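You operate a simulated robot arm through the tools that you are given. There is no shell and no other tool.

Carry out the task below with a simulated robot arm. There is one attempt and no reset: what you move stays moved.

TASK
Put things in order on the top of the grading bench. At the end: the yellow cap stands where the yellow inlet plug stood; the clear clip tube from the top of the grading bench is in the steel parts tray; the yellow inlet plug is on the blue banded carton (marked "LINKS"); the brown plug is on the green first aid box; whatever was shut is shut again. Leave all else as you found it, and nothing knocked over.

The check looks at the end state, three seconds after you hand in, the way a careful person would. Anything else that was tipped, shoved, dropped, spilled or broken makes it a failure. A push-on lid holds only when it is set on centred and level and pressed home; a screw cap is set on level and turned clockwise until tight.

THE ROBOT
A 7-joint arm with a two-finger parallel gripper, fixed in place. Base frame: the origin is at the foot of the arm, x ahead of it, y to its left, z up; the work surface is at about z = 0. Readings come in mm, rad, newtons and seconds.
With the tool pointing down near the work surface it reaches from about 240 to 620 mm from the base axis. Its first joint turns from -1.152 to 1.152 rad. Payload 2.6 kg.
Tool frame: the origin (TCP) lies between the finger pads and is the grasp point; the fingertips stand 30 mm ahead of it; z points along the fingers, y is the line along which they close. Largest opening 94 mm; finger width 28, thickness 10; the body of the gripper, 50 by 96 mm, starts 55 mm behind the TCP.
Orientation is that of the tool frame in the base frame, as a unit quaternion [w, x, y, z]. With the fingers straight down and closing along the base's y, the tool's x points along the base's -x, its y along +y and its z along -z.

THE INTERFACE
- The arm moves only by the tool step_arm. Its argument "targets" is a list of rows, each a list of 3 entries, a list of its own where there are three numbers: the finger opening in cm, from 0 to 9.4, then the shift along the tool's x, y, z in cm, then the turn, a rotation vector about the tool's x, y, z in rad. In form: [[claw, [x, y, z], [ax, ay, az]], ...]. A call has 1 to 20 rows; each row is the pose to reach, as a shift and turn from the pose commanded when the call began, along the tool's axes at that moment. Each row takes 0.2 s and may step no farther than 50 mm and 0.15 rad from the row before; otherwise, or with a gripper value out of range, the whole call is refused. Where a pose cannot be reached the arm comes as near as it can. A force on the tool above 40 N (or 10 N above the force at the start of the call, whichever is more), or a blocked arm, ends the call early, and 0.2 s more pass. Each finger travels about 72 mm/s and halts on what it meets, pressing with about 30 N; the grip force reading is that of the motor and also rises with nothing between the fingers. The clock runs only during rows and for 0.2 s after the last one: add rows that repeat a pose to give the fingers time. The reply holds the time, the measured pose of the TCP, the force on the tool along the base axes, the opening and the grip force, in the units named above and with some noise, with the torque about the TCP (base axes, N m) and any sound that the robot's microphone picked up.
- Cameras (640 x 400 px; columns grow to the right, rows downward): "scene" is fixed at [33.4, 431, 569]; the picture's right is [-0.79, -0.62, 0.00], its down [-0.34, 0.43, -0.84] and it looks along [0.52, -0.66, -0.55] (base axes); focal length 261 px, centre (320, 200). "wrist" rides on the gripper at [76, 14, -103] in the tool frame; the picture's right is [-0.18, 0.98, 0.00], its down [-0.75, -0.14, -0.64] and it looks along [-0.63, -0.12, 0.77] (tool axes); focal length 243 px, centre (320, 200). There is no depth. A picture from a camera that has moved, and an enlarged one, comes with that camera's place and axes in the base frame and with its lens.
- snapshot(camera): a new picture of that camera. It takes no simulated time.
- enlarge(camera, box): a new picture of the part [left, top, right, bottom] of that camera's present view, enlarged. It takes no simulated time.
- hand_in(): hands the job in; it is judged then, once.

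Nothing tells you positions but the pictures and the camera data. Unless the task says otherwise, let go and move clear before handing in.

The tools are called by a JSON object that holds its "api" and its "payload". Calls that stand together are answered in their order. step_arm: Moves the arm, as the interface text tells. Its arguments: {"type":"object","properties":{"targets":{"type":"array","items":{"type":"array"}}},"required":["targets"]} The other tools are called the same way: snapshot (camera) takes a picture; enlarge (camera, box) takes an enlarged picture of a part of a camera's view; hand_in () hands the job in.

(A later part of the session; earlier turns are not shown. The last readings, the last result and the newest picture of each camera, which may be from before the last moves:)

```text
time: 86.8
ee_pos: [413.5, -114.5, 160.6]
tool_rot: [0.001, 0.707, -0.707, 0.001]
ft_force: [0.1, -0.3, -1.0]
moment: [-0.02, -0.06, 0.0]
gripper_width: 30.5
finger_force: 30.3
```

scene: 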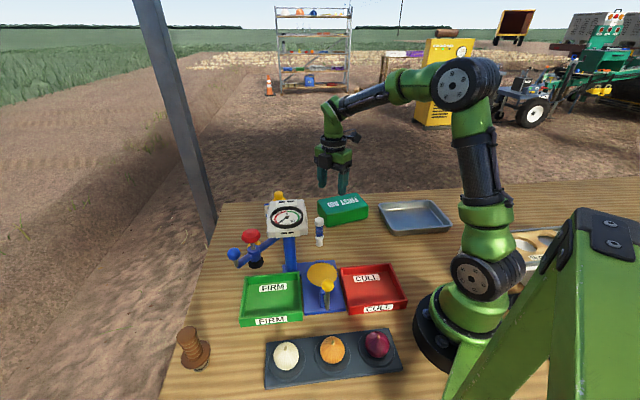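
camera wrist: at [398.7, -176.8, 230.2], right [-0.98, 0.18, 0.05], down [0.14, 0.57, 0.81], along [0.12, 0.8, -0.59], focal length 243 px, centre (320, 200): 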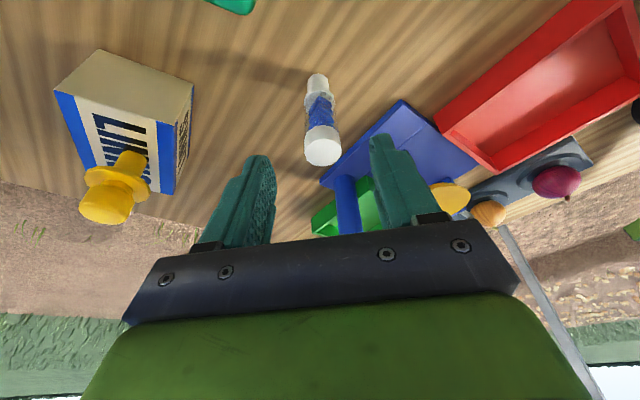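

{"api": "step_arm", "payload": {"targets": [[2, [1.96, 1.49, 0], [0, 0, 0.131]], [2, [3.93, 2.98, 0], [0, 0, 0.262]], [2, [5.89, 4.46, 0], [0, 0, 0.393]], [2, [7.85, 5.95, 0], [0, 0, 0.524]], [2, [9.81, 7.44, 0], [0, 0, 0.655]], [2, [11.78, 8.93, 0], [0, 0, 0.785]], [2, [13.74, 10.41, 0], [0, 0, 0.916]], [2, [15.7, 11.9, 0], [0, 0, 1.047]], [2, [17.66, 13.39, 0], [0, 0, 1.178]], [2, [19.63, 14.88, 0], [0, 0, 1.309]], [2, [21.59, 16.36, 0], [0, 0, 1.44]], [2, [23.55, 17.85, 0], [0, 0, 1.571]], [2, [23.55, 17.85, 0], [0, 0, 1.571]]]}}

{"api": "snapshot", "payload": {"camera": "wrist"}}

{"api": "snapshot", "payload": {"camera": "scene"}}

{"api": "enlarge", "payload": {"camera": "scene", "box": [360, 140, 480, 250]}}

```text
time: 89.6
ee_pos: [235.0, -349.9, 159.5]
tool_rot: [0.0, 0.001, 1.0, -0.001]
ft_force: [-0.1, 0.2, -0.1]
moment: [0.01, -0.01, -0.02]
gripper_width: 29.8
finger_force: 30.0
```

```text
taken
camera wrist: at [157.3, -335.2, 262.1], right [0.19, 0.98, 0.0], down [0.75, -0.14, 0.64], along [0.63, -0.12, -0.77], focal length 243 px, centre (320, 200)
```

wrist: 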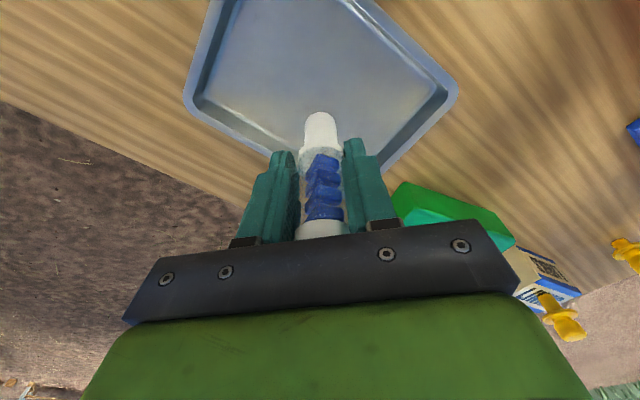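

```text
taken
```

scene: 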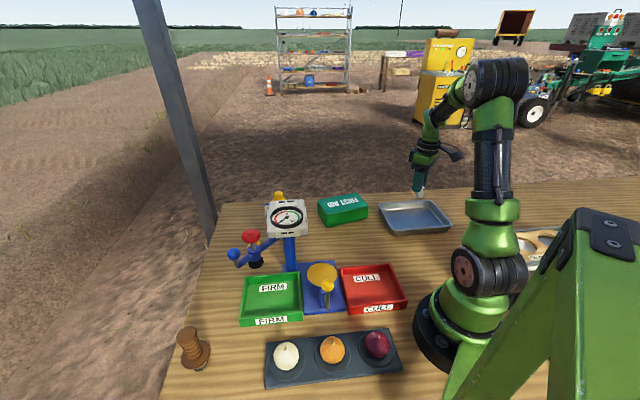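

```text
3.64 times, centred on (420, 195) of scene
camera zoom: at [33.4, 431.0, 569.0], right [-0.79, -0.61, 0.0], down [-0.34, 0.43, -0.84], along [0.52, -0.66, -0.55], focal length 950 px, centre (-44, 218)
```

zoom: 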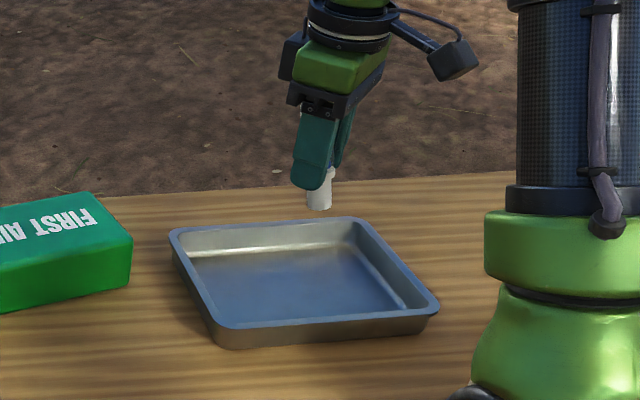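

{"api": "step_arm", "payload": {"targets": [[2, [0, 0, 3], [0, 0, 0]], [2, [0, 0, 6], [0, 0, 0]], [2, [0, 0, 8.5], [0, 0, 0]], [2, [0, 0, 9.5], [0, 0, 0]], [2, [0, 0, 9.5], [0, 0, 0]]]}}

{"api": "enlarge", "payload": {"camera": "scene", "box": [360, 150, 480, 250]}}

{"api": "enlarge", "payload": {"camera": "wrist", "box": [200, 60, 440, 240]}}

```text
time: 90.8
ee_pos: [235.5, -349.9, 64.3]
tool_rot: [0.0, 0.0, 1.0, 0.0]
ft_force: [0.6, 0.1, -1.0]
moment: [-0.02, -0.01, 0.0]
gripper_width: 29.7
finger_force: 30.5
```

```text
4.00 times, centred on (420, 200) of scene
camera zoom: at [33.4, 431.0, 569.0], right [-0.79, -0.62, 0.0], down [-0.34, 0.43, -0.84], along [0.52, -0.66, -0.55], focal length 1045 px, centre (-80, 200)
```

zoom: 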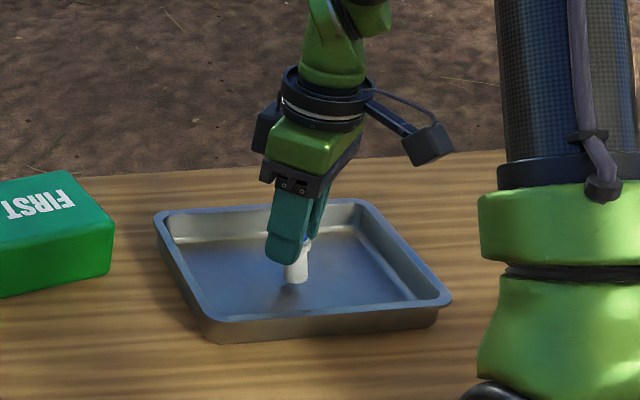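

```text
2.22 times, centred on (320, 150) of wrist
camera zoom: at [158.3, -334.9, 167.1], right [0.18, 0.98, 0.0], down [0.75, -0.14, 0.64], along [0.63, -0.12, -0.77], focal length 539 px, centre (320, 311)
```

zoom: 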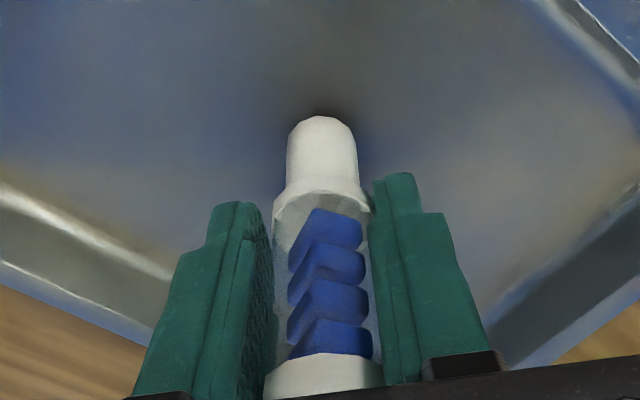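

The tube is over the tray floor, nearly touching. Lowering in 1–2 mm steps until contact.

{"api": "step_arm", "payload": {"targets": [[2, [0, 0, 0.15], [0, 0, 0]], [2, [0, 0, 0.3], [0, 0, 0]], [2, [0, 0, 0.45], [0, 0, 0]], [2, [0, 0, 0.45], [0, 0, 0]]]}}

```text
time: 91.8
ee_pos: [234.8, -349.8, 61.5]
tool_rot: [-0.001, 0.0, 1.0, -0.001]
ft_force: [0.0, -0.3, 0.0]
moment: [0.0, 0.01, 0.02]
gripper_width: 29.6
finger_force: 29.7
```

{"api": "step_arm", "payload": {"targets": [[2, [0, 0, 0.1], [0, 0, 0]], [2, [0, 0, 0.2], [0, 0, 0]], [2, [0, 0, 0.2], [0, 0, 0]]]}}

```text
time: 92.6
ee_pos: [235.6, -350.3, 59.3]
tool_rot: [0.001, 0.0, 1.0, -0.002]
ft_force: [-2.5, 3.3, 18.7]
moment: [0.22, 0.11, 0.0]
gripper_width: 29.4
finger_force: 30.0
```

Contact made. I'll back off slightly and release.

{"api": "step_arm", "payload": {"targets": [[2, [0, 0, -0.1], [0, 0, 0]], [2, [0, 0, -0.12], [0, 0, 0]], [3.2, [0, 0, -0.12], [0, 0, 0]], [3.8, [0, 0, -0.12], [0, 0, 0]], [4.6, [0, 0, -0.12], [0, 0, 0]], [5.6, [0, 0, -0.12], [0, 0, 0]], [5.6, [0, 0, -0.12], [0, 0, 0]]]}}

{"api": "enlarge", "payload": {"camera": "scene", "box": [360, 150, 480, 250]}}

{"api": "enlarge", "payload": {"camera": "wrist", "box": [200, 60, 440, 240]}}

```text
time: 94.2
ee_pos: [235.3, -349.2, 59.9]
tool_rot: [0.0, 0.0, 1.0, -0.001]
ft_force: [0.6, -0.3, 0.0]
moment: [-0.01, -0.01, 0.02]
gripper_width: 55.7
finger_force: 0.1
```

```text
4.00 times, centred on (420, 200) of scene
camera zoom: at [33.4, 431.0, 569.0], right [-0.79, -0.62, 0.0], down [-0.34, 0.43, -0.84], along [0.52, -0.66, -0.55], focal length 1045 px, centre (-80, 200)
```

zoom: 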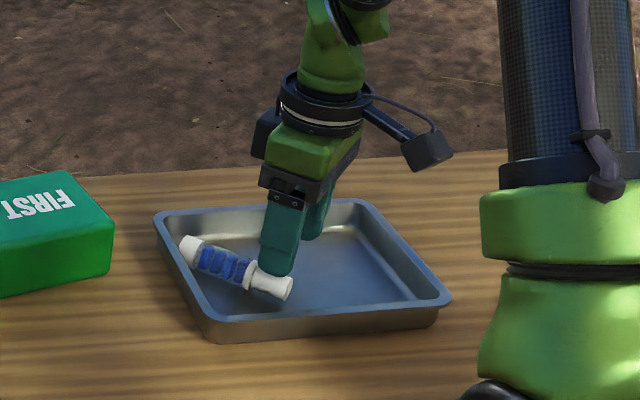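

```text
2.22 times, centred on (320, 150) of wrist
camera zoom: at [158.1, -334.4, 162.5], right [0.18, 0.98, 0.0], down [0.75, -0.14, 0.64], along [0.63, -0.12, -0.77], focal length 539 px, centre (320, 311)
```

zoom: 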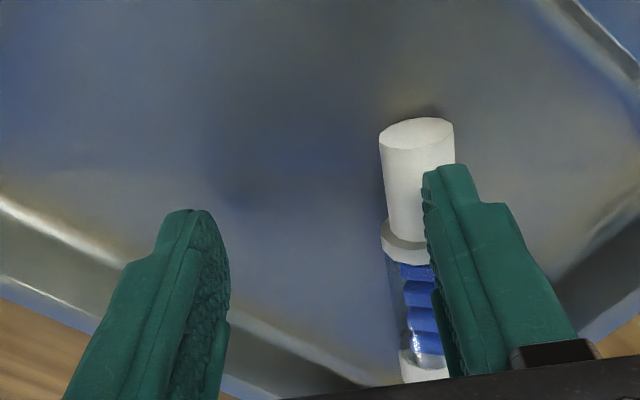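

The tube tipped onto its side inside the tray on release; it stayed in the tray and nothing else was touched. I'll raise clear, look, and stand it up again.

{"api": "step_arm", "payload": {"targets": [[5.6, [0, 0, -1], [0, 0, 0]], [5.6, [0, 0, -4], [0, 0, 0]], [5.6, [0, 0, -8], [0, 0, 0]], [5.6, [0, 0, -12], [0, 0, 0]], [5.6, [0, 0, -16], [0, 0, 0]], [5.6, [0, 0, -18], [0, 0, 0]], [5.6, [0, 0, -18], [0, 0, 0]]]}}

{"api": "snapshot", "payload": {"camera": "wrist"}}

{"api": "enlarge", "payload": {"camera": "wrist", "box": [200, 0, 480, 180]}}

{"api": "enlarge", "payload": {"camera": "scene", "box": [370, 190, 460, 245]}}

```text
time: 95.8
ee_pos: [236.6, -348.9, 239.7]
tool_rot: [0.0, 0.0, 1.0, 0.0]
ft_force: [-1.0, 0.2, -1.5]
moment: [0.02, 0.03, 0.06]
gripper_width: 56.1
finger_force: 0.0
```

```text
taken
camera wrist: at [160.0, -334.1, 342.3], right [0.18, 0.98, 0.0], down [0.75, -0.14, 0.64], along [0.63, -0.12, -0.77], focal length 243 px, centre (320, 200)
```

wrist: 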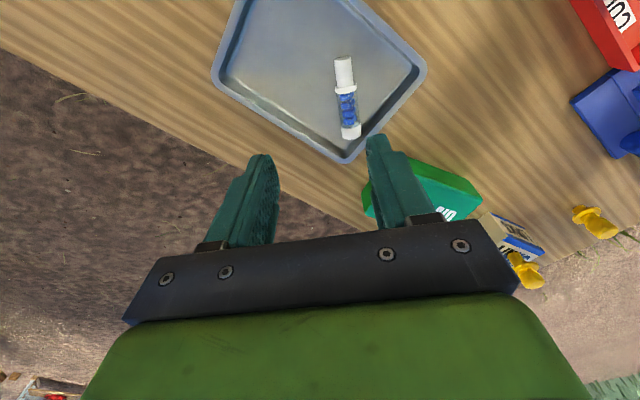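

```text
2.22 times, centred on (340, 90) of wrist
camera zoom: at [160.0, -334.1, 342.3], right [0.18, 0.98, 0.0], down [0.75, -0.14, 0.64], along [0.63, -0.12, -0.77], focal length 539 px, centre (276, 444)
```

zoom: 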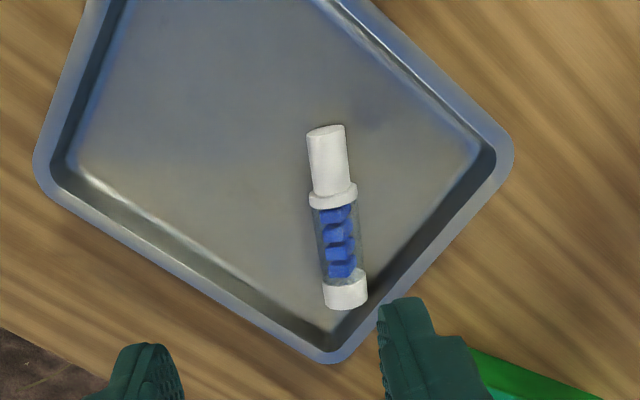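

```text
7.11 times, centred on (415, 218) of scene
camera zoom: at [33.4, 431.0, 569.0], right [-0.79, -0.62, 0.0], down [-0.34, 0.43, -0.84], along [0.52, -0.66, -0.55], focal length 1857 px, centre (-356, 76)
```

zoom: 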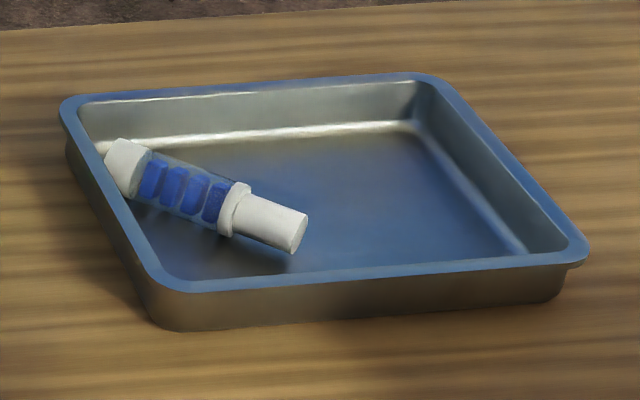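

The tube lies along the x-axis in the tray, with its base at x≈219, its cap at x≈315 and y≈-319. I'll tilt the hand inward, grip it mid-body, lift it, turn it upright and set it down again.

{"api": "step_arm", "payload": {"targets": [[5.6, [-1.88, 0.49, 2.4], [0, 0.145, 0]], [5.6, [-3.77, 0.98, 4.8], [0, 0.29, 0]], [5.6, [-5.65, 1.47, 7.2], [0, 0.435, 0]], [5.6, [-7.53, 1.96, 9.6], [0, 0.58, 0]], [5.6, [-9.42, 2.45, 12], [0, 0.725, 0]], [5.6, [-11.3, 2.94, 14.4], [0, 0.87, 0]], [5.6, [-11.3, 2.94, 14.4], [0, 0.87, 0]]]}}

{"api": "snapshot", "payload": {"camera": "wrist"}}

{"api": "snapshot", "payload": {"camera": "scene"}}

{"api": "enlarge", "payload": {"camera": "wrist", "box": [220, 60, 420, 220]}}

```text
time: 97.4
ee_pos: [348.9, -320.3, 96.5]
tool_rot: [-0.423, 0.0, 0.906, -0.001]
ft_force: [0.4, 0.3, -0.2]
moment: [-0.01, 0.01, 0.01]
gripper_width: 55.9
finger_force: 0.0
```

```text
taken
camera wrist: at [376.9, -304.5, 220.1], right [0.12, 0.98, -0.14], down [0.98, -0.14, -0.16], along [-0.18, -0.12, -0.98], focal length 243 px, centre (320, 200)
```

wrist: 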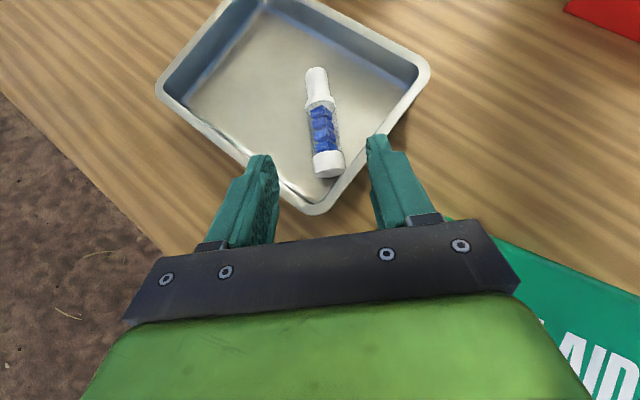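

```text
taken
```

scene: 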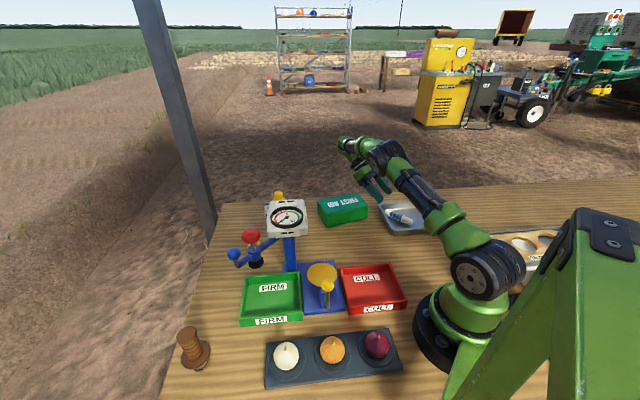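

```text
2.50 times, centred on (320, 140) of wrist
camera zoom: at [376.9, -304.5, 220.1], right [0.12, 0.98, -0.14], down [0.98, -0.14, -0.16], along [-0.18, -0.12, -0.98], focal length 606 px, centre (320, 350)
```

zoom: 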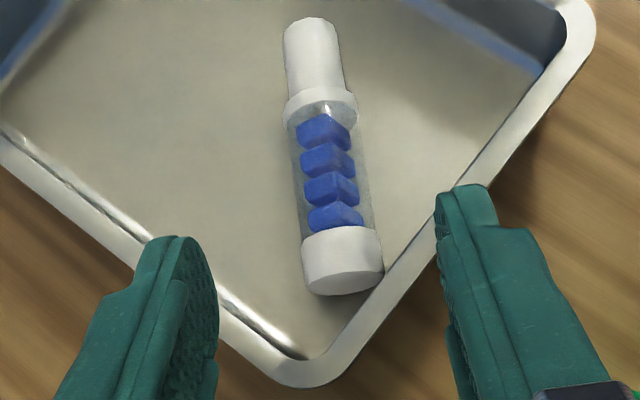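

The tube's axis is confirmed along x at y≈-318. I'll narrow the opening and advance along the tool axis.

{"api": "step_arm", "payload": {"targets": [[4.6, [0, 0.15, 0], [0, 0, 0]], [4.6, [0, 0.15, 3], [0, 0, 0]], [4.6, [0, 0.15, 6], [0, 0, 0]], [4.6, [0, 0.15, 8], [0, 0, 0]], [4.6, [0, 0.15, 8.9], [0, 0, 0]], [4.6, [0, 0.15, 8.9], [0, 0, 0]]]}}

{"api": "snapshot", "payload": {"camera": "wrist"}}

{"api": "enlarge", "payload": {"camera": "wrist", "box": [220, 60, 420, 220]}}

{"api": "enlarge", "payload": {"camera": "scene", "box": [330, 130, 470, 250]}}

```text
time: 98.8
ee_pos: [280.3, -318.0, 39.0]
tool_rot: [-0.422, 0.001, 0.907, -0.001]
ft_force: [-0.6, 0.0, 0.2]
moment: [0.0, -0.01, 0.02]
gripper_width: 46.1
finger_force: 0.1
```

```text
taken
camera wrist: at [308.5, -303.1, 163.1], right [0.12, 0.98, -0.14], down [0.98, -0.14, -0.16], along [-0.18, -0.12, -0.98], focal length 243 px, centre (320, 200)
```

wrist: 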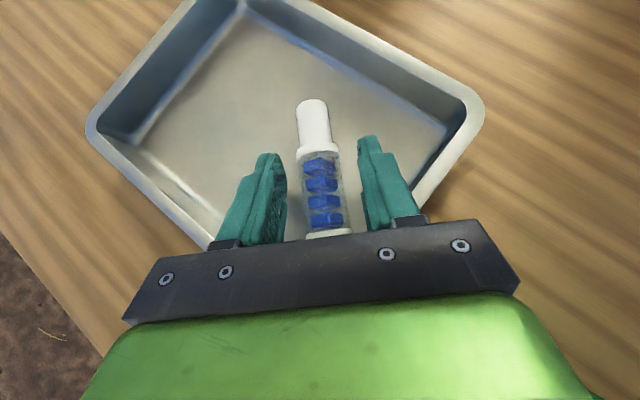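

```text
2.50 times, centred on (320, 140) of wrist
camera zoom: at [308.5, -303.1, 163.1], right [0.12, 0.98, -0.14], down [0.98, -0.14, -0.16], along [-0.18, -0.12, -0.98], focal length 606 px, centre (320, 350)
```

zoom: 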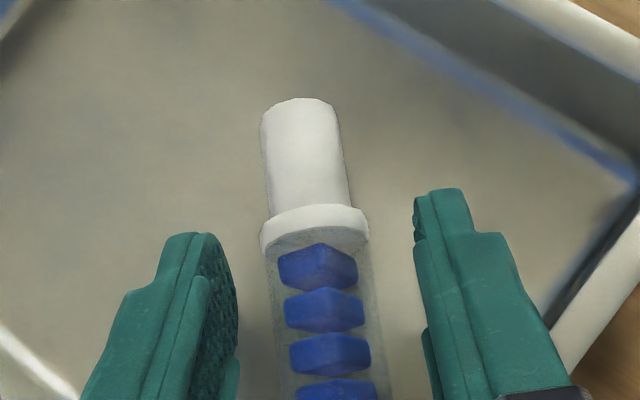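

```text
3.33 times, centred on (400, 190) of scene
camera zoom: at [33.4, 431.0, 569.0], right [-0.79, -0.61, 0.0], down [-0.34, 0.43, -0.84], along [0.52, -0.66, -0.55], focal length 870 px, centre (53, 233)
```

zoom: 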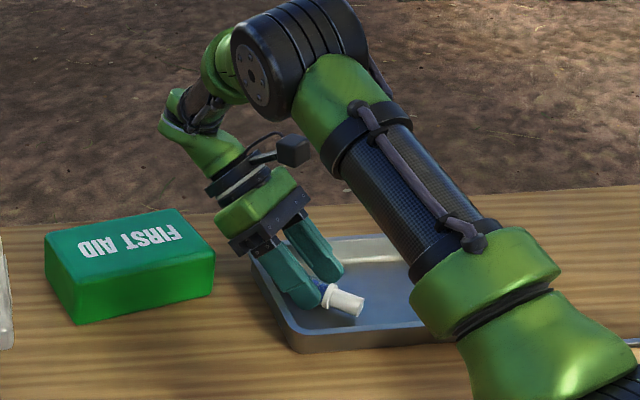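

The tube is centred between the fingers. Closing, then a slow straight lift.

{"api": "step_arm", "payload": {"targets": [[1.5, [0, 0, 0], [0, 0, 0]], [1.5, [0, 0, 0], [0, 0, 0]], [1.5, [0, 0, 0], [0, 0, 0]], [1.5, [0, 0, 0], [0, 0, 0]], [1.5, [0.38, 0, -0.32], [0, 0, 0]], [1.5, [1.15, 0, -0.97], [0, 0, 0]], [1.5, [2.3, 0, -1.94], [0, 0, 0]], [1.5, [2.3, 0, -1.94], [0, 0, 0]]]}}

{"api": "enlarge", "payload": {"camera": "wrist", "box": [220, 60, 420, 220]}}

{"api": "enlarge", "payload": {"camera": "scene", "box": [330, 130, 470, 250]}}

```text
time: 100.6
ee_pos: [280.3, -317.6, 68.7]
tool_rot: [-0.422, 0.001, 0.907, 0.0]
ft_force: [0.2, 0.3, 0.0]
moment: [-0.03, -0.03, 0.0]
gripper_width: 24.7
finger_force: 29.6
```

```text
2.50 times, centred on (320, 140) of wrist
camera zoom: at [308.6, -303.3, 193.5], right [0.12, 0.98, -0.14], down [0.98, -0.14, -0.16], along [-0.18, -0.12, -0.98], focal length 606 px, centre (320, 350)
```

zoom: 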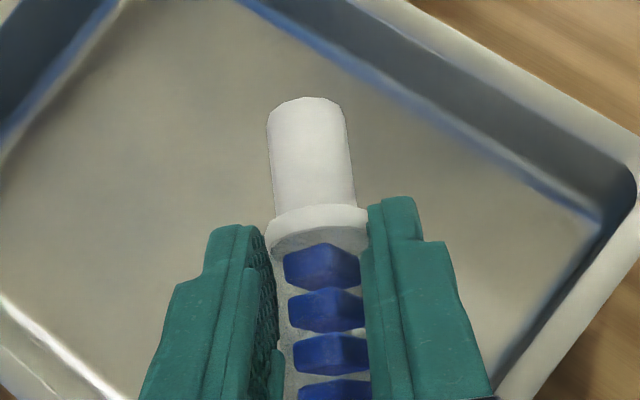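

```text
3.33 times, centred on (400, 190) of scene
camera zoom: at [33.4, 431.0, 569.0], right [-0.79, -0.62, 0.0], down [-0.34, 0.43, -0.84], along [0.52, -0.66, -0.55], focal length 870 px, centre (53, 233)
```

zoom: 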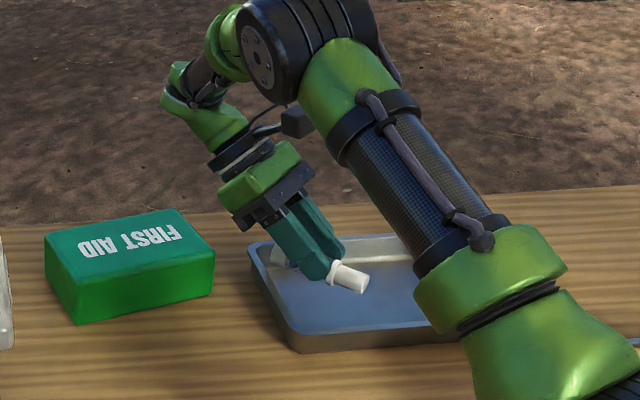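

The tube is held by its clear body. I'll raise it and pitch the hand through 90° so the tube stands upright, base down.

{"api": "step_arm", "payload": {"targets": [[1.5, [1.75, 0.36, -2.26], [0, 0, 0]], [1.5, [3.5, 0.72, -4.53], [0, 0, 0]], [1.5, [5.26, 1.08, -6.79], [0, 0, 0]], [1.5, [7, 1.44, -9.06], [0, 0, 0]], [1.5, [8.76, 1.8, -11.32], [0, -0.1, 0]], [1.5, [8.76, 1.8, -11.32], [0, -0.22, 0]], [1.5, [8.76, 1.8, -11.32], [0, -0.34, 0]], [1.5, [8.76, 1.8, -11.32], [0, -0.46, 0]], [1.5, [8.76, 1.8, -11.32], [0, -0.58, 0]], [1.5, [8.76, 1.8, -11.32], [0, -0.7, 0]], [1.5, [8.76, 1.8, -11.32], [0, -0.82, 0]], [1.5, [8.76, 1.8, -11.32], [0, -0.94, 0]], [1.5, [8.76, 1.8, -11.32], [0, -1.06, 0]], [1.5, [8.76, 1.8, -11.32], [0, -1.18, 0]], [1.5, [8.76, 1.8, -11.32], [0, -1.3, 0]], [1.5, [8.76, 1.8, -11.32], [0, -1.43, 0]], [1.5, [8.76, 1.8, -11.32], [0, -1.571, 0]], [1.5, [8.76, 1.8, -11.32], [0, -1.571, 0]]]}}

{"api": "snapshot", "payload": {"camera": "scene"}}

{"api": "snapshot", "payload": {"camera": "wrist"}}

{"api": "enlarge", "payload": {"camera": "scene", "box": [350, 130, 430, 220]}}

```text
time: 104.4
ee_pos: [311.1, -299.7, 208.5]
tool_rot: [0.344, 0.0, 0.939, -0.001]
ft_force: [-0.3, -0.2, -0.6]
moment: [0.03, 0.03, -0.01]
gripper_width: 24.9
finger_force: 30.6
```

```text
taken
```

scene: 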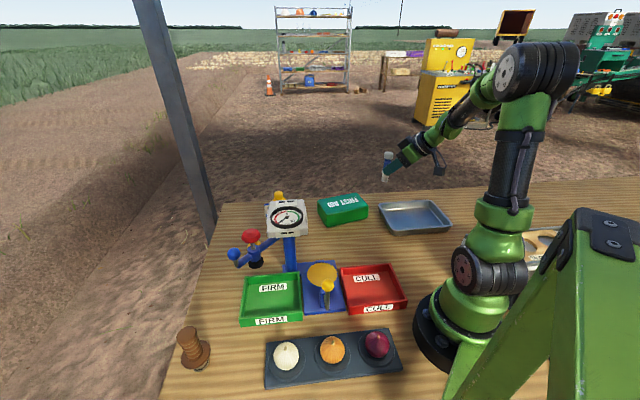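

```text
taken
camera wrist: at [185.0, -285.4, 237.6], right [0.14, 0.98, 0.12], down [0.16, -0.14, 0.98], along [0.98, -0.12, -0.18], focal length 243 px, centre (320, 200)
```

wrist: 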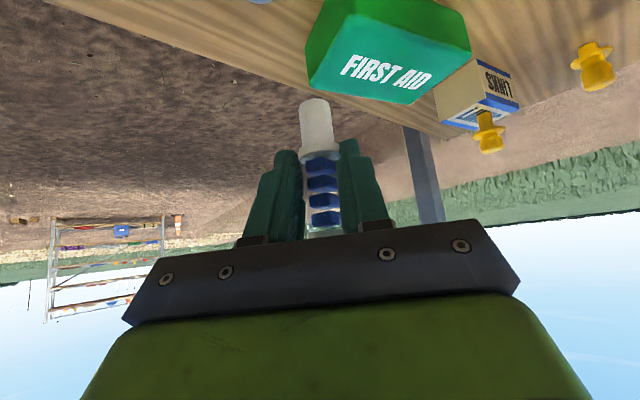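

```text
4.44 times, centred on (390, 175) of scene
camera zoom: at [33.4, 431.0, 569.0], right [-0.79, -0.61, 0.0], down [-0.34, 0.43, -0.84], along [0.52, -0.66, -0.55], focal length 1161 px, centre (9, 311)
```

zoom: 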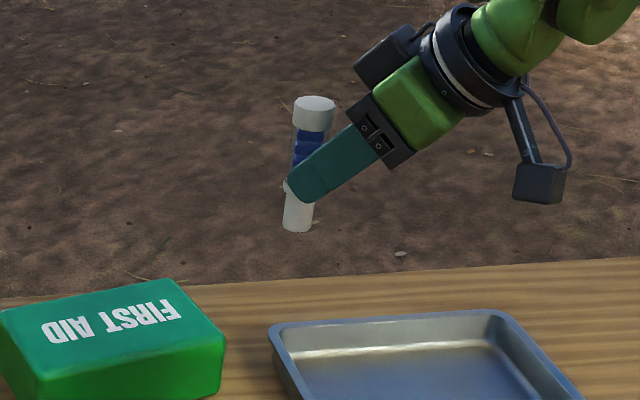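

{"api": "enlarge", "payload": {"camera": "scene", "box": [372, 146, 402, 186]}}

```text
10.00 times, centred on (387, 166) of scene
camera zoom: at [33.4, 431.0, 569.0], right [-0.79, -0.61, 0.0], down [-0.34, 0.43, -0.84], along [0.52, -0.66, -0.55], focal length 2612 px, centre (-350, 540)
```

zoom: 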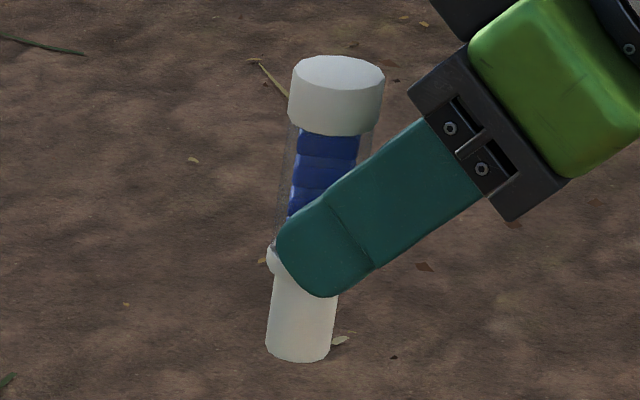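

The tube is vertical to within a degree. I'll yaw toward the arm's radial direction and bring it above the middle of the tray.

{"api": "step_arm", "payload": {"targets": [[1.5, [1.55, -0.22, 0.19], [0.075, 0, 0.089]], [1.5, [3.09, -0.44, 0.38], [0.15, 0, 0.178]], [1.5, [4.64, -0.67, 0.58], [0.225, 0, 0.267]], [1.5, [6.18, -0.89, 0.77], [0.3, 0, 0.356]], [1.5, [7.73, -1.11, 0.96], [0.375, 0, 0.445]], [1.5, [9.27, -1.33, 1.15], [0.4495, 0, 0.534]], [1.5, [9.27, -1.33, 1.15], [0.4495, 0, 0.534]]]}}

{"api": "snapshot", "payload": {"camera": "scene"}}

{"api": "enlarge", "payload": {"camera": "scene", "box": [360, 140, 460, 240]}}

{"api": "enlarge", "payload": {"camera": "wrist", "box": [200, 40, 440, 240]}}

```text
time: 106.0
ee_pos: [246.3, -313.1, 140.2]
tool_rot: [0.321, 0.322, 0.882, -0.119]
ft_force: [0.2, 0.3, -1.2]
moment: [-0.02, 0.0, -0.02]
gripper_width: 24.7
finger_force: 30.2
```

```text
taken
```

scene: 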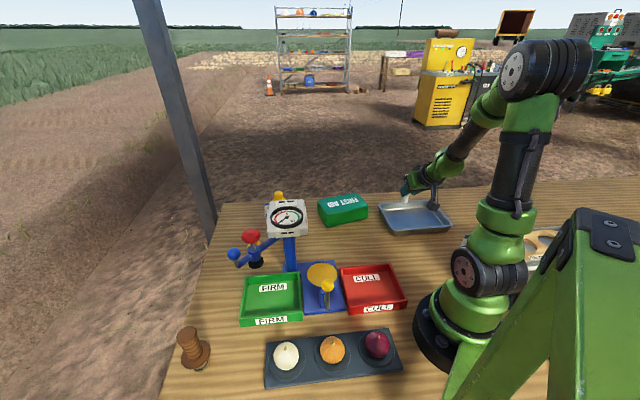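

```text
4.00 times, centred on (410, 190) of scene
camera zoom: at [33.4, 431.0, 569.0], right [-0.79, -0.62, 0.0], down [-0.34, 0.43, -0.84], along [0.52, -0.66, -0.55], focal length 1045 px, centre (-40, 240)
```

zoom: 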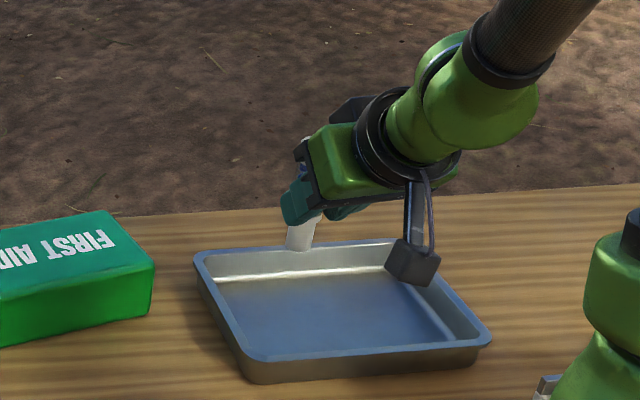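

```text
2.00 times, centred on (320, 140) of wrist
camera zoom: at [159.2, -222.3, 169.4], right [0.74, 0.66, 0.12], down [0.03, -0.21, 0.98], along [0.67, -0.72, -0.18], focal length 485 px, centre (320, 320)
```

zoom: 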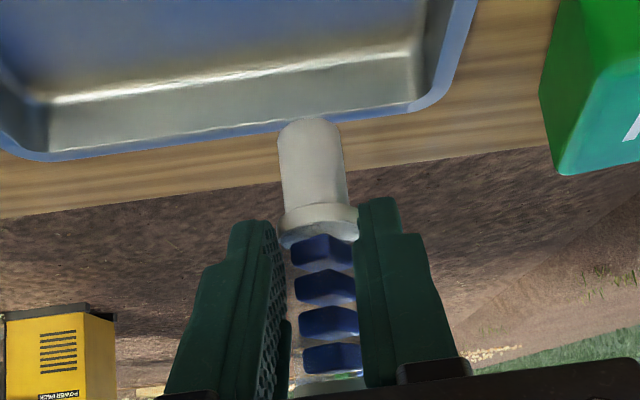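

{"api": "step_arm", "payload": {"targets": [[1.5, [0.09, -0.95, -0.08], [0, 0, 0]], [1.5, [0.18, -1.9, -0.15], [0, 0, 0]], [1.5, [1.15, -1.9, 1], [0, 0, 0]], [1.5, [2.11, -1.9, 2.15], [0, 0, 0]], [1.5, [3.08, -1.9, 3.29], [0, 0, 0]], [1.5, [4.04, -1.9, 4.44], [0, 0, 0]], [1.5, [4.04, -1.9, 4.44], [0, 0, 0]]]}}

{"api": "enlarge", "payload": {"camera": "scene", "box": [360, 150, 460, 250]}}

{"api": "enlarge", "payload": {"camera": "wrist", "box": [200, 40, 440, 240]}}

```text
time: 107.6
ee_pos: [232.4, -327.4, 80.6]
tool_rot: [0.322, 0.321, 0.883, -0.118]
ft_force: [0.4, 0.4, -0.7]
moment: [-0.01, 0.0, -0.01]
gripper_width: 24.9
finger_force: 29.9
```

```text
4.00 times, centred on (410, 200) of scene
camera zoom: at [33.4, 431.0, 569.0], right [-0.79, -0.62, 0.0], down [-0.34, 0.43, -0.84], along [0.52, -0.66, -0.55], focal length 1045 px, centre (-40, 200)
```

zoom: 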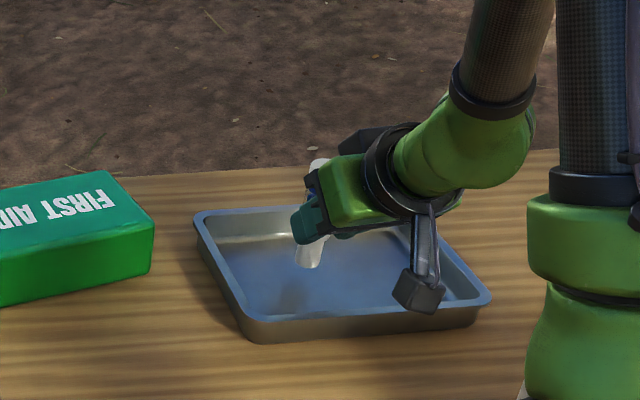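

```text
2.00 times, centred on (320, 140) of wrist
camera zoom: at [145.4, -236.0, 109.2], right [0.74, 0.66, 0.12], down [0.03, -0.21, 0.98], along [0.67, -0.72, -0.18], focal length 485 px, centre (320, 320)
```

zoom: 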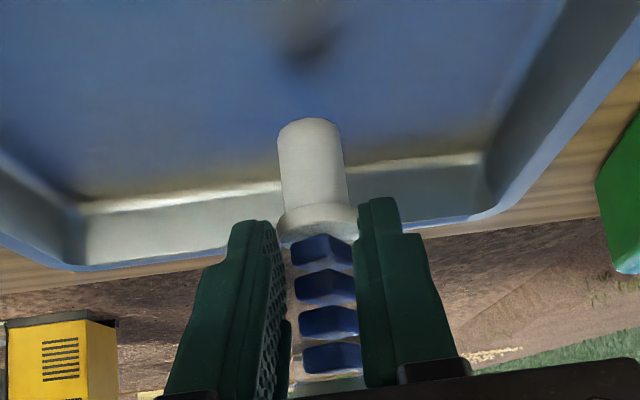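

{"api": "step_arm", "payload": {"targets": [[1.5, [0.26, 0, 0.31], [0, 0, 0]], [1.5, [0.52, 0, 0.61], [0, 0, 0]], [1.5, [0.58, 0, 0.69], [0, 0, 0]], [1.5, [0.64, 0, 0.77], [0, 0, 0]], [1.5, [0.64, 0, 0.77], [0, 0, 0]]]}}

```text
time: 108.8
ee_pos: [233.7, -327.1, 70.0]
tool_rot: [0.323, 0.321, 0.883, -0.118]
ft_force: [-0.1, 0.3, -0.2]
moment: [0.0, 0.03, -0.01]
gripper_width: 24.5
finger_force: 30.0
```

{"api": "step_arm", "payload": {"targets": [[1.5, [0.064, 0, 0.077], [0, 0, 0]], [1.5, [0.13, 0, 0.153], [0, 0, 0]], [1.5, [0.13, 0, 0.153], [0, 0, 0]]]}}

```text
time: 109.6
ee_pos: [233.5, -327.4, 68.1]
tool_rot: [0.323, 0.321, 0.882, -0.118]
ft_force: [0.1, 0.0, -0.4]
moment: [0.02, 0.01, 0.01]
gripper_width: 24.8
finger_force: 29.9
```

{"api": "step_arm", "payload": {"targets": [[1.5, [0.064, 0, 0.077], [0, 0, 0]], [1.5, [0.13, 0, 0.153], [0, 0, 0]], [1.5, [0.13, 0, 0.153], [0, 0, 0]]]}}

```text
time: 110.4
ee_pos: [232.7, -326.6, 66.8]
tool_rot: [0.324, 0.321, 0.882, -0.117]
ft_force: [-0.4, -0.2, -0.4]
moment: [0.01, 0.01, -0.02]
gripper_width: 24.6
finger_force: 30.2
```

{"api": "step_arm", "payload": {"targets": [[1.5, [0.064, 0, 0.077], [0, 0, 0]], [1.5, [0.13, 0, 0.153], [0, 0, 0]], [1.5, [0.13, 0, 0.153], [0, 0, 0]]]}}

{"api": "enlarge", "payload": {"camera": "scene", "box": [390, 180, 440, 230]}}

```text
time: 111.2
ee_pos: [233.4, -327.0, 63.8]
tool_rot: [0.322, 0.321, 0.883, -0.118]
ft_force: [-0.2, -0.2, -0.2]
moment: [-0.01, 0.03, 0.0]
gripper_width: 24.8
finger_force: 29.9
```

```text
8.00 times, centred on (415, 205) of scene
camera zoom: at [33.4, 431.0, 569.0], right [-0.79, -0.62, 0.0], down [-0.34, 0.43, -0.84], along [0.52, -0.66, -0.55], focal length 2089 px, centre (-440, 160)
```

zoom: 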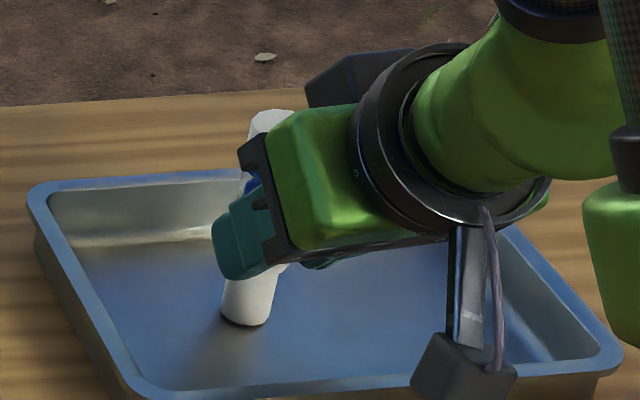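

The tube is just above the floor, with its top leaning about 2° sideways. I'll trim that and keep lowering to contact.

{"api": "step_arm", "payload": {"targets": [[1.5, [0, 0, 0], [-0.0275, 0, 0.023]], [1.5, [0.064, 0, 0.077], [-0.0275, 0, 0.023]], [1.5, [0.13, 0, 0.153], [-0.0275, 0, 0.023]], [1.5, [0.13, 0, 0.153], [-0.0275, 0, 0.023]]]}}

```text
time: 112.2
ee_pos: [233.3, -326.1, 63.8]
tool_rot: [0.331, 0.327, 0.879, -0.103]
ft_force: [-2.6, 1.4, 22.9]
moment: [-0.28, -0.22, -0.03]
gripper_width: 24.7
finger_force: 29.5
```

{"api": "step_arm", "payload": {"targets": [[1.5, [-0.05, 0, -0.06], [0, 0, 0]], [1.5, [-0.08, 0, -0.095], [0, 0, 0]], [1.5, [-0.08, 0, -0.095], [0, 0, 0]]]}}

{"api": "enlarge", "payload": {"camera": "scene", "box": [390, 180, 440, 230]}}

{"api": "enlarge", "payload": {"camera": "wrist", "box": [220, 60, 420, 240]}}

```text
time: 113.0
ee_pos: [233.4, -327.2, 63.8]
tool_rot: [0.33, 0.327, 0.88, -0.102]
ft_force: [3.3, -3.4, 17.2]
moment: [-0.55, -0.39, -0.02]
gripper_width: 24.7
finger_force: 29.8
```

```text
8.00 times, centred on (415, 205) of scene
camera zoom: at [33.3, 431.0, 568.9], right [-0.79, -0.62, 0.0], down [-0.34, 0.43, -0.84], along [0.52, -0.66, -0.55], focal length 2089 px, centre (-440, 160)
```

zoom: 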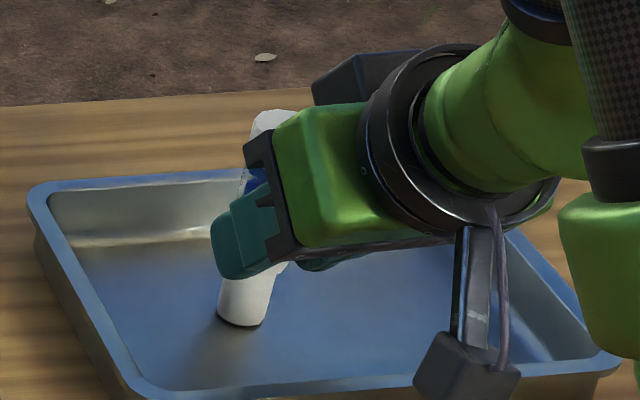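

```text
2.22 times, centred on (320, 150) of wrist
camera zoom: at [145.7, -236.5, 93.0], right [0.74, 0.66, 0.15], down [0.01, -0.24, 0.97], along [0.68, -0.71, -0.18], focal length 539 px, centre (320, 311)
```

zoom: 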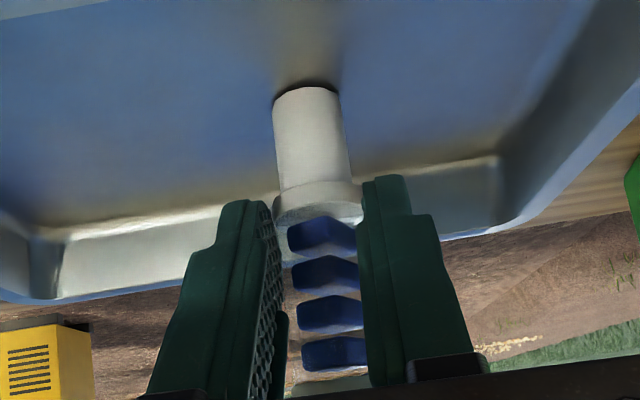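

{"api": "step_arm", "payload": {"targets": [[1.5, [-0.05, 0, -0.06], [0, 0, 0]], [1.5, [-0.08, 0, -0.095], [0, 0, 0]], [1.5, [-0.08, 0, -0.095], [0, 0, 0]]]}}

```text
time: 113.8
ee_pos: [232.7, -325.5, 63.6]
tool_rot: [0.328, 0.327, 0.88, -0.102]
ft_force: [1.7, -0.9, 8.6]
moment: [-0.19, -0.19, -0.03]
gripper_width: 24.8
finger_force: 29.9
```

{"api": "step_arm", "payload": {"targets": [[1.5, [-0.04, 0, -0.045], [0, 0, 0]], [1.5, [-0.06, 0, -0.075], [0, 0, 0]], [1.5, [-0.06, 0, -0.075], [0, 0, 0]]]}}

{"api": "enlarge", "payload": {"camera": "scene", "box": [390, 180, 440, 230]}}

{"api": "enlarge", "payload": {"camera": "wrist", "box": [280, 90, 360, 170]}}

```text
time: 114.6
ee_pos: [232.1, -327.3, 64.9]
tool_rot: [0.328, 0.327, 0.88, -0.102]
ft_force: [0.1, -0.6, -0.1]
moment: [-0.03, 0.0, -0.01]
gripper_width: 24.6
finger_force: 29.8
```

```text
8.00 times, centred on (415, 205) of scene
camera zoom: at [33.4, 431.0, 569.0], right [-0.79, -0.62, 0.0], down [-0.34, 0.43, -0.84], along [0.52, -0.66, -0.55], focal length 2089 px, centre (-440, 160)
```

zoom: 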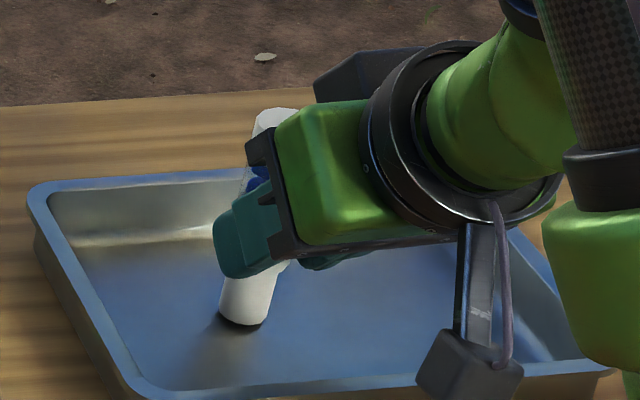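

```text
5.00 times, centred on (320, 130) of wrist
camera zoom: at [144.9, -236.1, 94.7], right [0.74, 0.66, 0.15], down [0.01, -0.24, 0.97], along [0.68, -0.71, -0.18], focal length 1213 px, centre (320, 550)
```

zoom: 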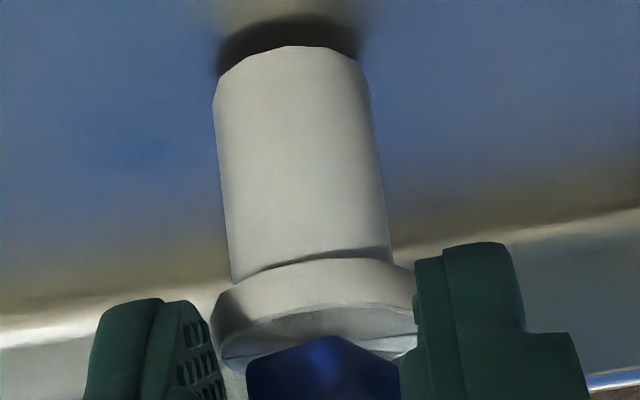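

The load is off and the tube is vertical in both views. I'll touch down by 0.3 mm and open wide in one motion, so that neither finger pushes it.

{"api": "step_arm", "payload": {"targets": [[1.5, [0.02, 0, 0.023], [0, 0, 0]], [1.5, [0.02, 0, 0.023], [0, 0, 0]], [6, [0.02, 0, 0.023], [0, 0, 0]], [6, [0.02, 0, 0.023], [0, 0, 0]], [6, [0.02, 0, 0.023], [0, 0, 0]]]}}

{"api": "enlarge", "payload": {"camera": "scene", "box": [390, 180, 440, 230]}}

{"api": "enlarge", "payload": {"camera": "wrist", "box": [220, 60, 420, 240]}}

```text
time: 115.8
ee_pos: [233.1, -325.9, 65.6]
tool_rot: [0.33, 0.326, 0.88, -0.102]
ft_force: [0.2, 0.0, -0.4]
moment: [0.02, -0.01, 0.0]
gripper_width: 59.9
finger_force: 0.1
```

```text
8.00 times, centred on (415, 205) of scene
camera zoom: at [33.4, 431.0, 569.0], right [-0.79, -0.62, 0.0], down [-0.34, 0.43, -0.84], along [0.52, -0.66, -0.55], focal length 2089 px, centre (-440, 160)
```

zoom: 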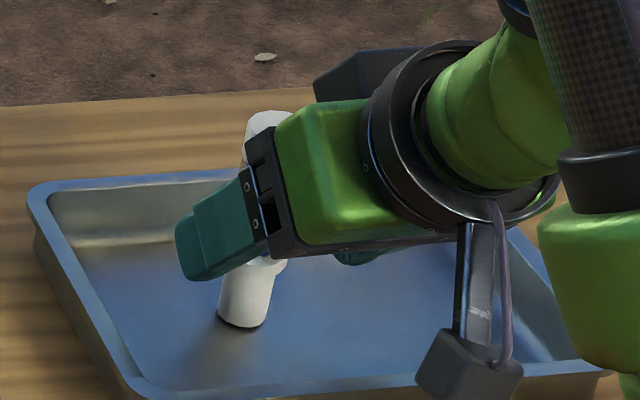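

```text
2.22 times, centred on (320, 150) of wrist
camera zoom: at [145.1, -236.2, 94.7], right [0.74, 0.66, 0.15], down [0.01, -0.24, 0.97], along [0.68, -0.71, -0.18], focal length 539 px, centre (320, 311)
```

zoom: 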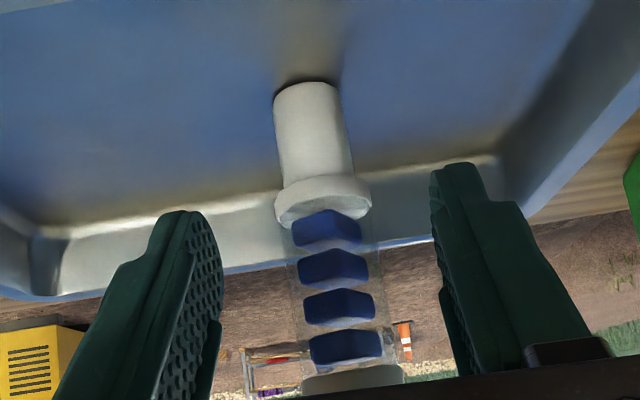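

The tube stands upright in the tray. I'll back out along the tool axis, then up.

{"api": "step_arm", "payload": {"targets": [[6, [0, 0, -0.8], [0, 0, 0]], [6, [0, 0, -2], [0, 0, 0]], [6, [0, 0, -4], [0, 0, 0]], [6, [-0.6, 0, -6.5], [0, 0, 0]], [6, [-2.5, 0, -9], [0, 0, 0]], [6, [-5, 0, -12], [0, 0, 0]], [6, [-7.5, 0, -15], [0, 0, 0]], [6, [-7.5, 0, -15], [0, 0, 0]]]}}

{"api": "snapshot", "payload": {"camera": "scene"}}

{"api": "enlarge", "payload": {"camera": "scene", "box": [370, 170, 460, 250]}}

```text
time: 117.6
ee_pos: [198.4, -306.5, 230.4]
tool_rot: [0.329, 0.326, 0.88, -0.102]
ft_force: [0.4, 0.0, 0.9]
moment: [0.0, -0.02, 0.05]
gripper_width: 60.1
finger_force: 0.2
```

```text
taken
```

scene: 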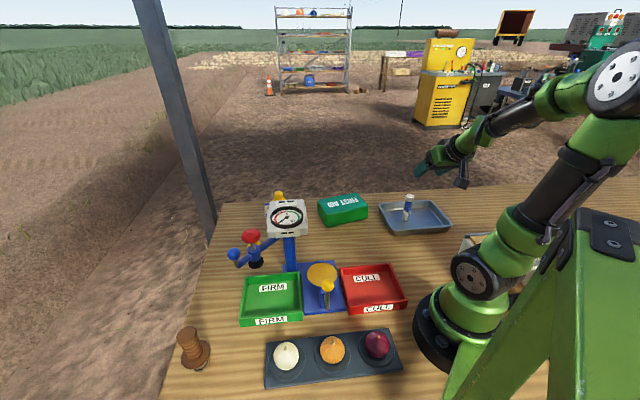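

```text
5.00 times, centred on (415, 210) of scene
camera zoom: at [33.4, 431.0, 569.0], right [-0.79, -0.61, 0.0], down [-0.34, 0.43, -0.84], along [0.52, -0.66, -0.55], focal length 1306 px, centre (-155, 150)
```

zoom: 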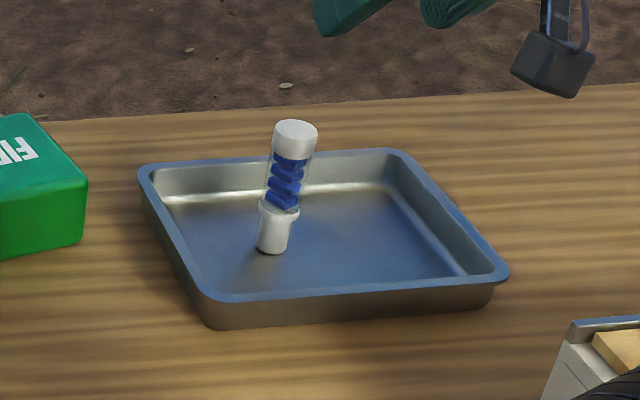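

The clip tube stands in the steel tray. The brown plug is last. I'll level the hand and swing back up toward the middle first.

{"api": "step_arm", "payload": {"targets": [[6, [-0.62, 2.69, -1.22], [-0.0304, 0.098, -0.097]], [6, [-1.23, 5.39, -2.45], [-0.0609, 0.196, -0.194]], [6, [-1.85, 8.08, -3.67], [-0.0913, 0.294, -0.291]], [7, [-2.47, 10.78, -4.9], [-0.1217, 0.392, -0.388]], [8, [-3.09, 13.47, -6.12], [-0.1521, 0.49, -0.485]], [9, [-3.7, 16.17, -7.35], [-0.1826, 0.588, -0.582]], [9.4, [-4.32, 18.86, -8.57], [-0.213, 0.686, -0.679]], [9.4, [-4.32, 18.86, -8.57], [-0.213, 0.686, -0.679]]]}}

{"api": "enlarge", "payload": {"camera": "scene", "box": [160, 310, 240, 390]}}

{"api": "enlarge", "payload": {"camera": "scene", "box": [300, 180, 390, 240]}}

```text
time: 119.4
ee_pos: [302.7, -149.2, 328.3]
tool_rot: [0.0, 0.0, 1.0, 0.001]
ft_force: [0.3, -0.2, 0.1]
moment: [-0.02, -0.01, 0.02]
gripper_width: 93.9
finger_force: 0.1
```

```text
5.00 times, centred on (200, 350) of scene
camera zoom: at [33.4, 431.0, 569.0], right [-0.79, -0.62, 0.0], down [-0.34, 0.43, -0.84], along [0.52, -0.66, -0.55], focal length 1306 px, centre (920, -550)
```

zoom: 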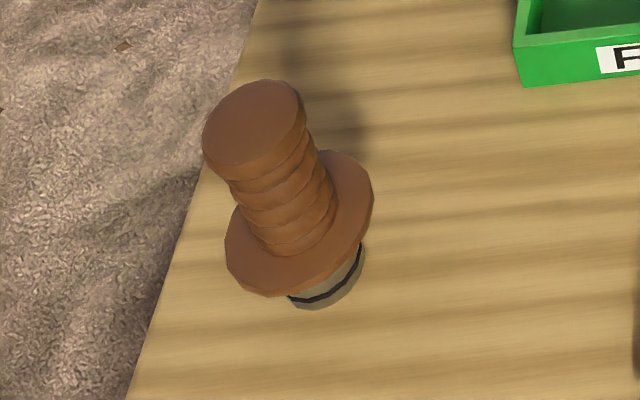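

```text
6.67 times, centred on (345, 210) of scene
camera zoom: at [33.4, 431.0, 569.0], right [-0.79, -0.62, 0.0], down [-0.34, 0.43, -0.84], along [0.52, -0.66, -0.55], focal length 1741 px, centre (153, 133)
```

zoom: 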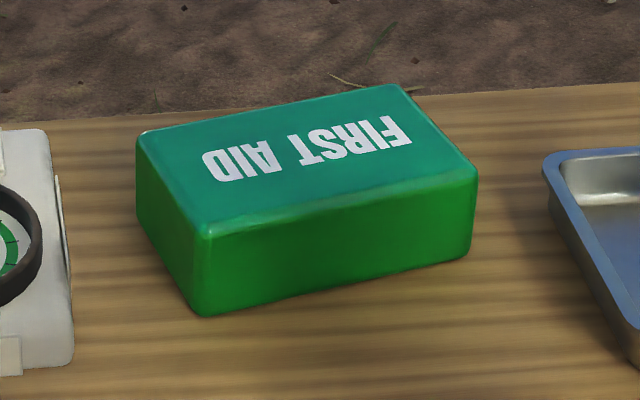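

The box top is at z≈55 with its centre near (439,-222). Moving over to the brown plug at height.

{"api": "step_arm", "payload": {"targets": [[9.4, [0, 4.4, 0], [0, 0, 0]], [9.4, [0, 8.8, 0], [0, 0, 0]], [9.4, [0, 13.2, 0], [0, 0, 0]], [9.4, [0, 17.6, 0], [0, 0, 0]], [9.4, [0, 22, 0], [0, 0, 0]], [9.4, [0, 26.4, 0], [0, 0, 0]], [9.4, [0, 30.8, 0], [0, 0, 0]], [9.4, [-0.8, 35, 0.6], [0, 0, 0]], [9.4, [-1.6, 39.2, 1.2], [0, 0, 0]], [9.4, [-2.6, 43.5, 2], [0, 0, 0]], [9.4, [-3.7, 47.9, 2.8], [0, 0, 0]], [9.4, [-3.7, 47.9, 2.8], [0, 0, 0]]]}}

{"api": "snapshot", "payload": {"camera": "wrist"}}

{"api": "snapshot", "payload": {"camera": "scene"}}

{"api": "enlarge", "payload": {"camera": "wrist", "box": [260, 20, 400, 140]}}

```text
time: 122.0
ee_pos: [339.9, 331.1, 299.8]
tool_rot: [0.0, 0.001, 1.0, 0.002]
ft_force: [0.4, -0.2, 0.2]
moment: [0.02, 0.02, 0.0]
gripper_width: 94.3
finger_force: 0.0
```

```text
taken
camera wrist: at [262.8, 345.3, 403.3], right [0.19, 0.98, 0.0], down [0.75, -0.14, 0.64], along [0.63, -0.12, -0.77], focal length 243 px, centre (320, 200)
```

wrist: 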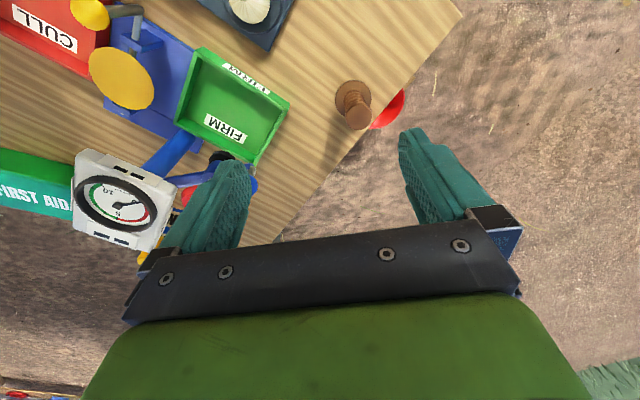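

```text
taken
```

scene: 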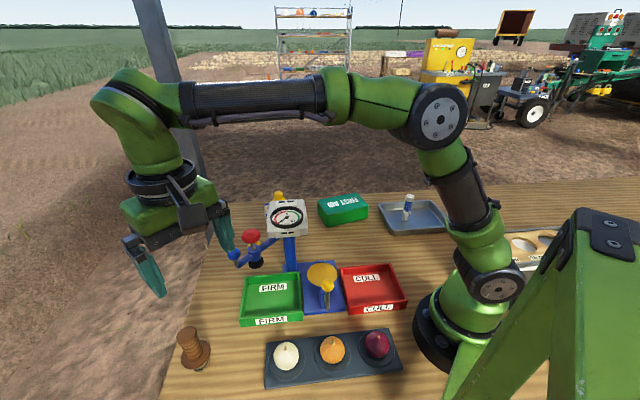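

```text
3.33 times, centred on (330, 80) of wrist
camera zoom: at [262.8, 345.3, 403.3], right [0.19, 0.98, 0.0], down [0.75, -0.14, 0.64], along [0.63, -0.12, -0.77], focal length 809 px, centre (287, 600)
```

zoom: 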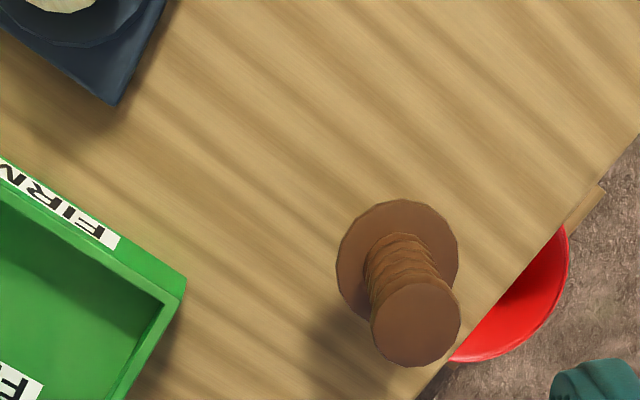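

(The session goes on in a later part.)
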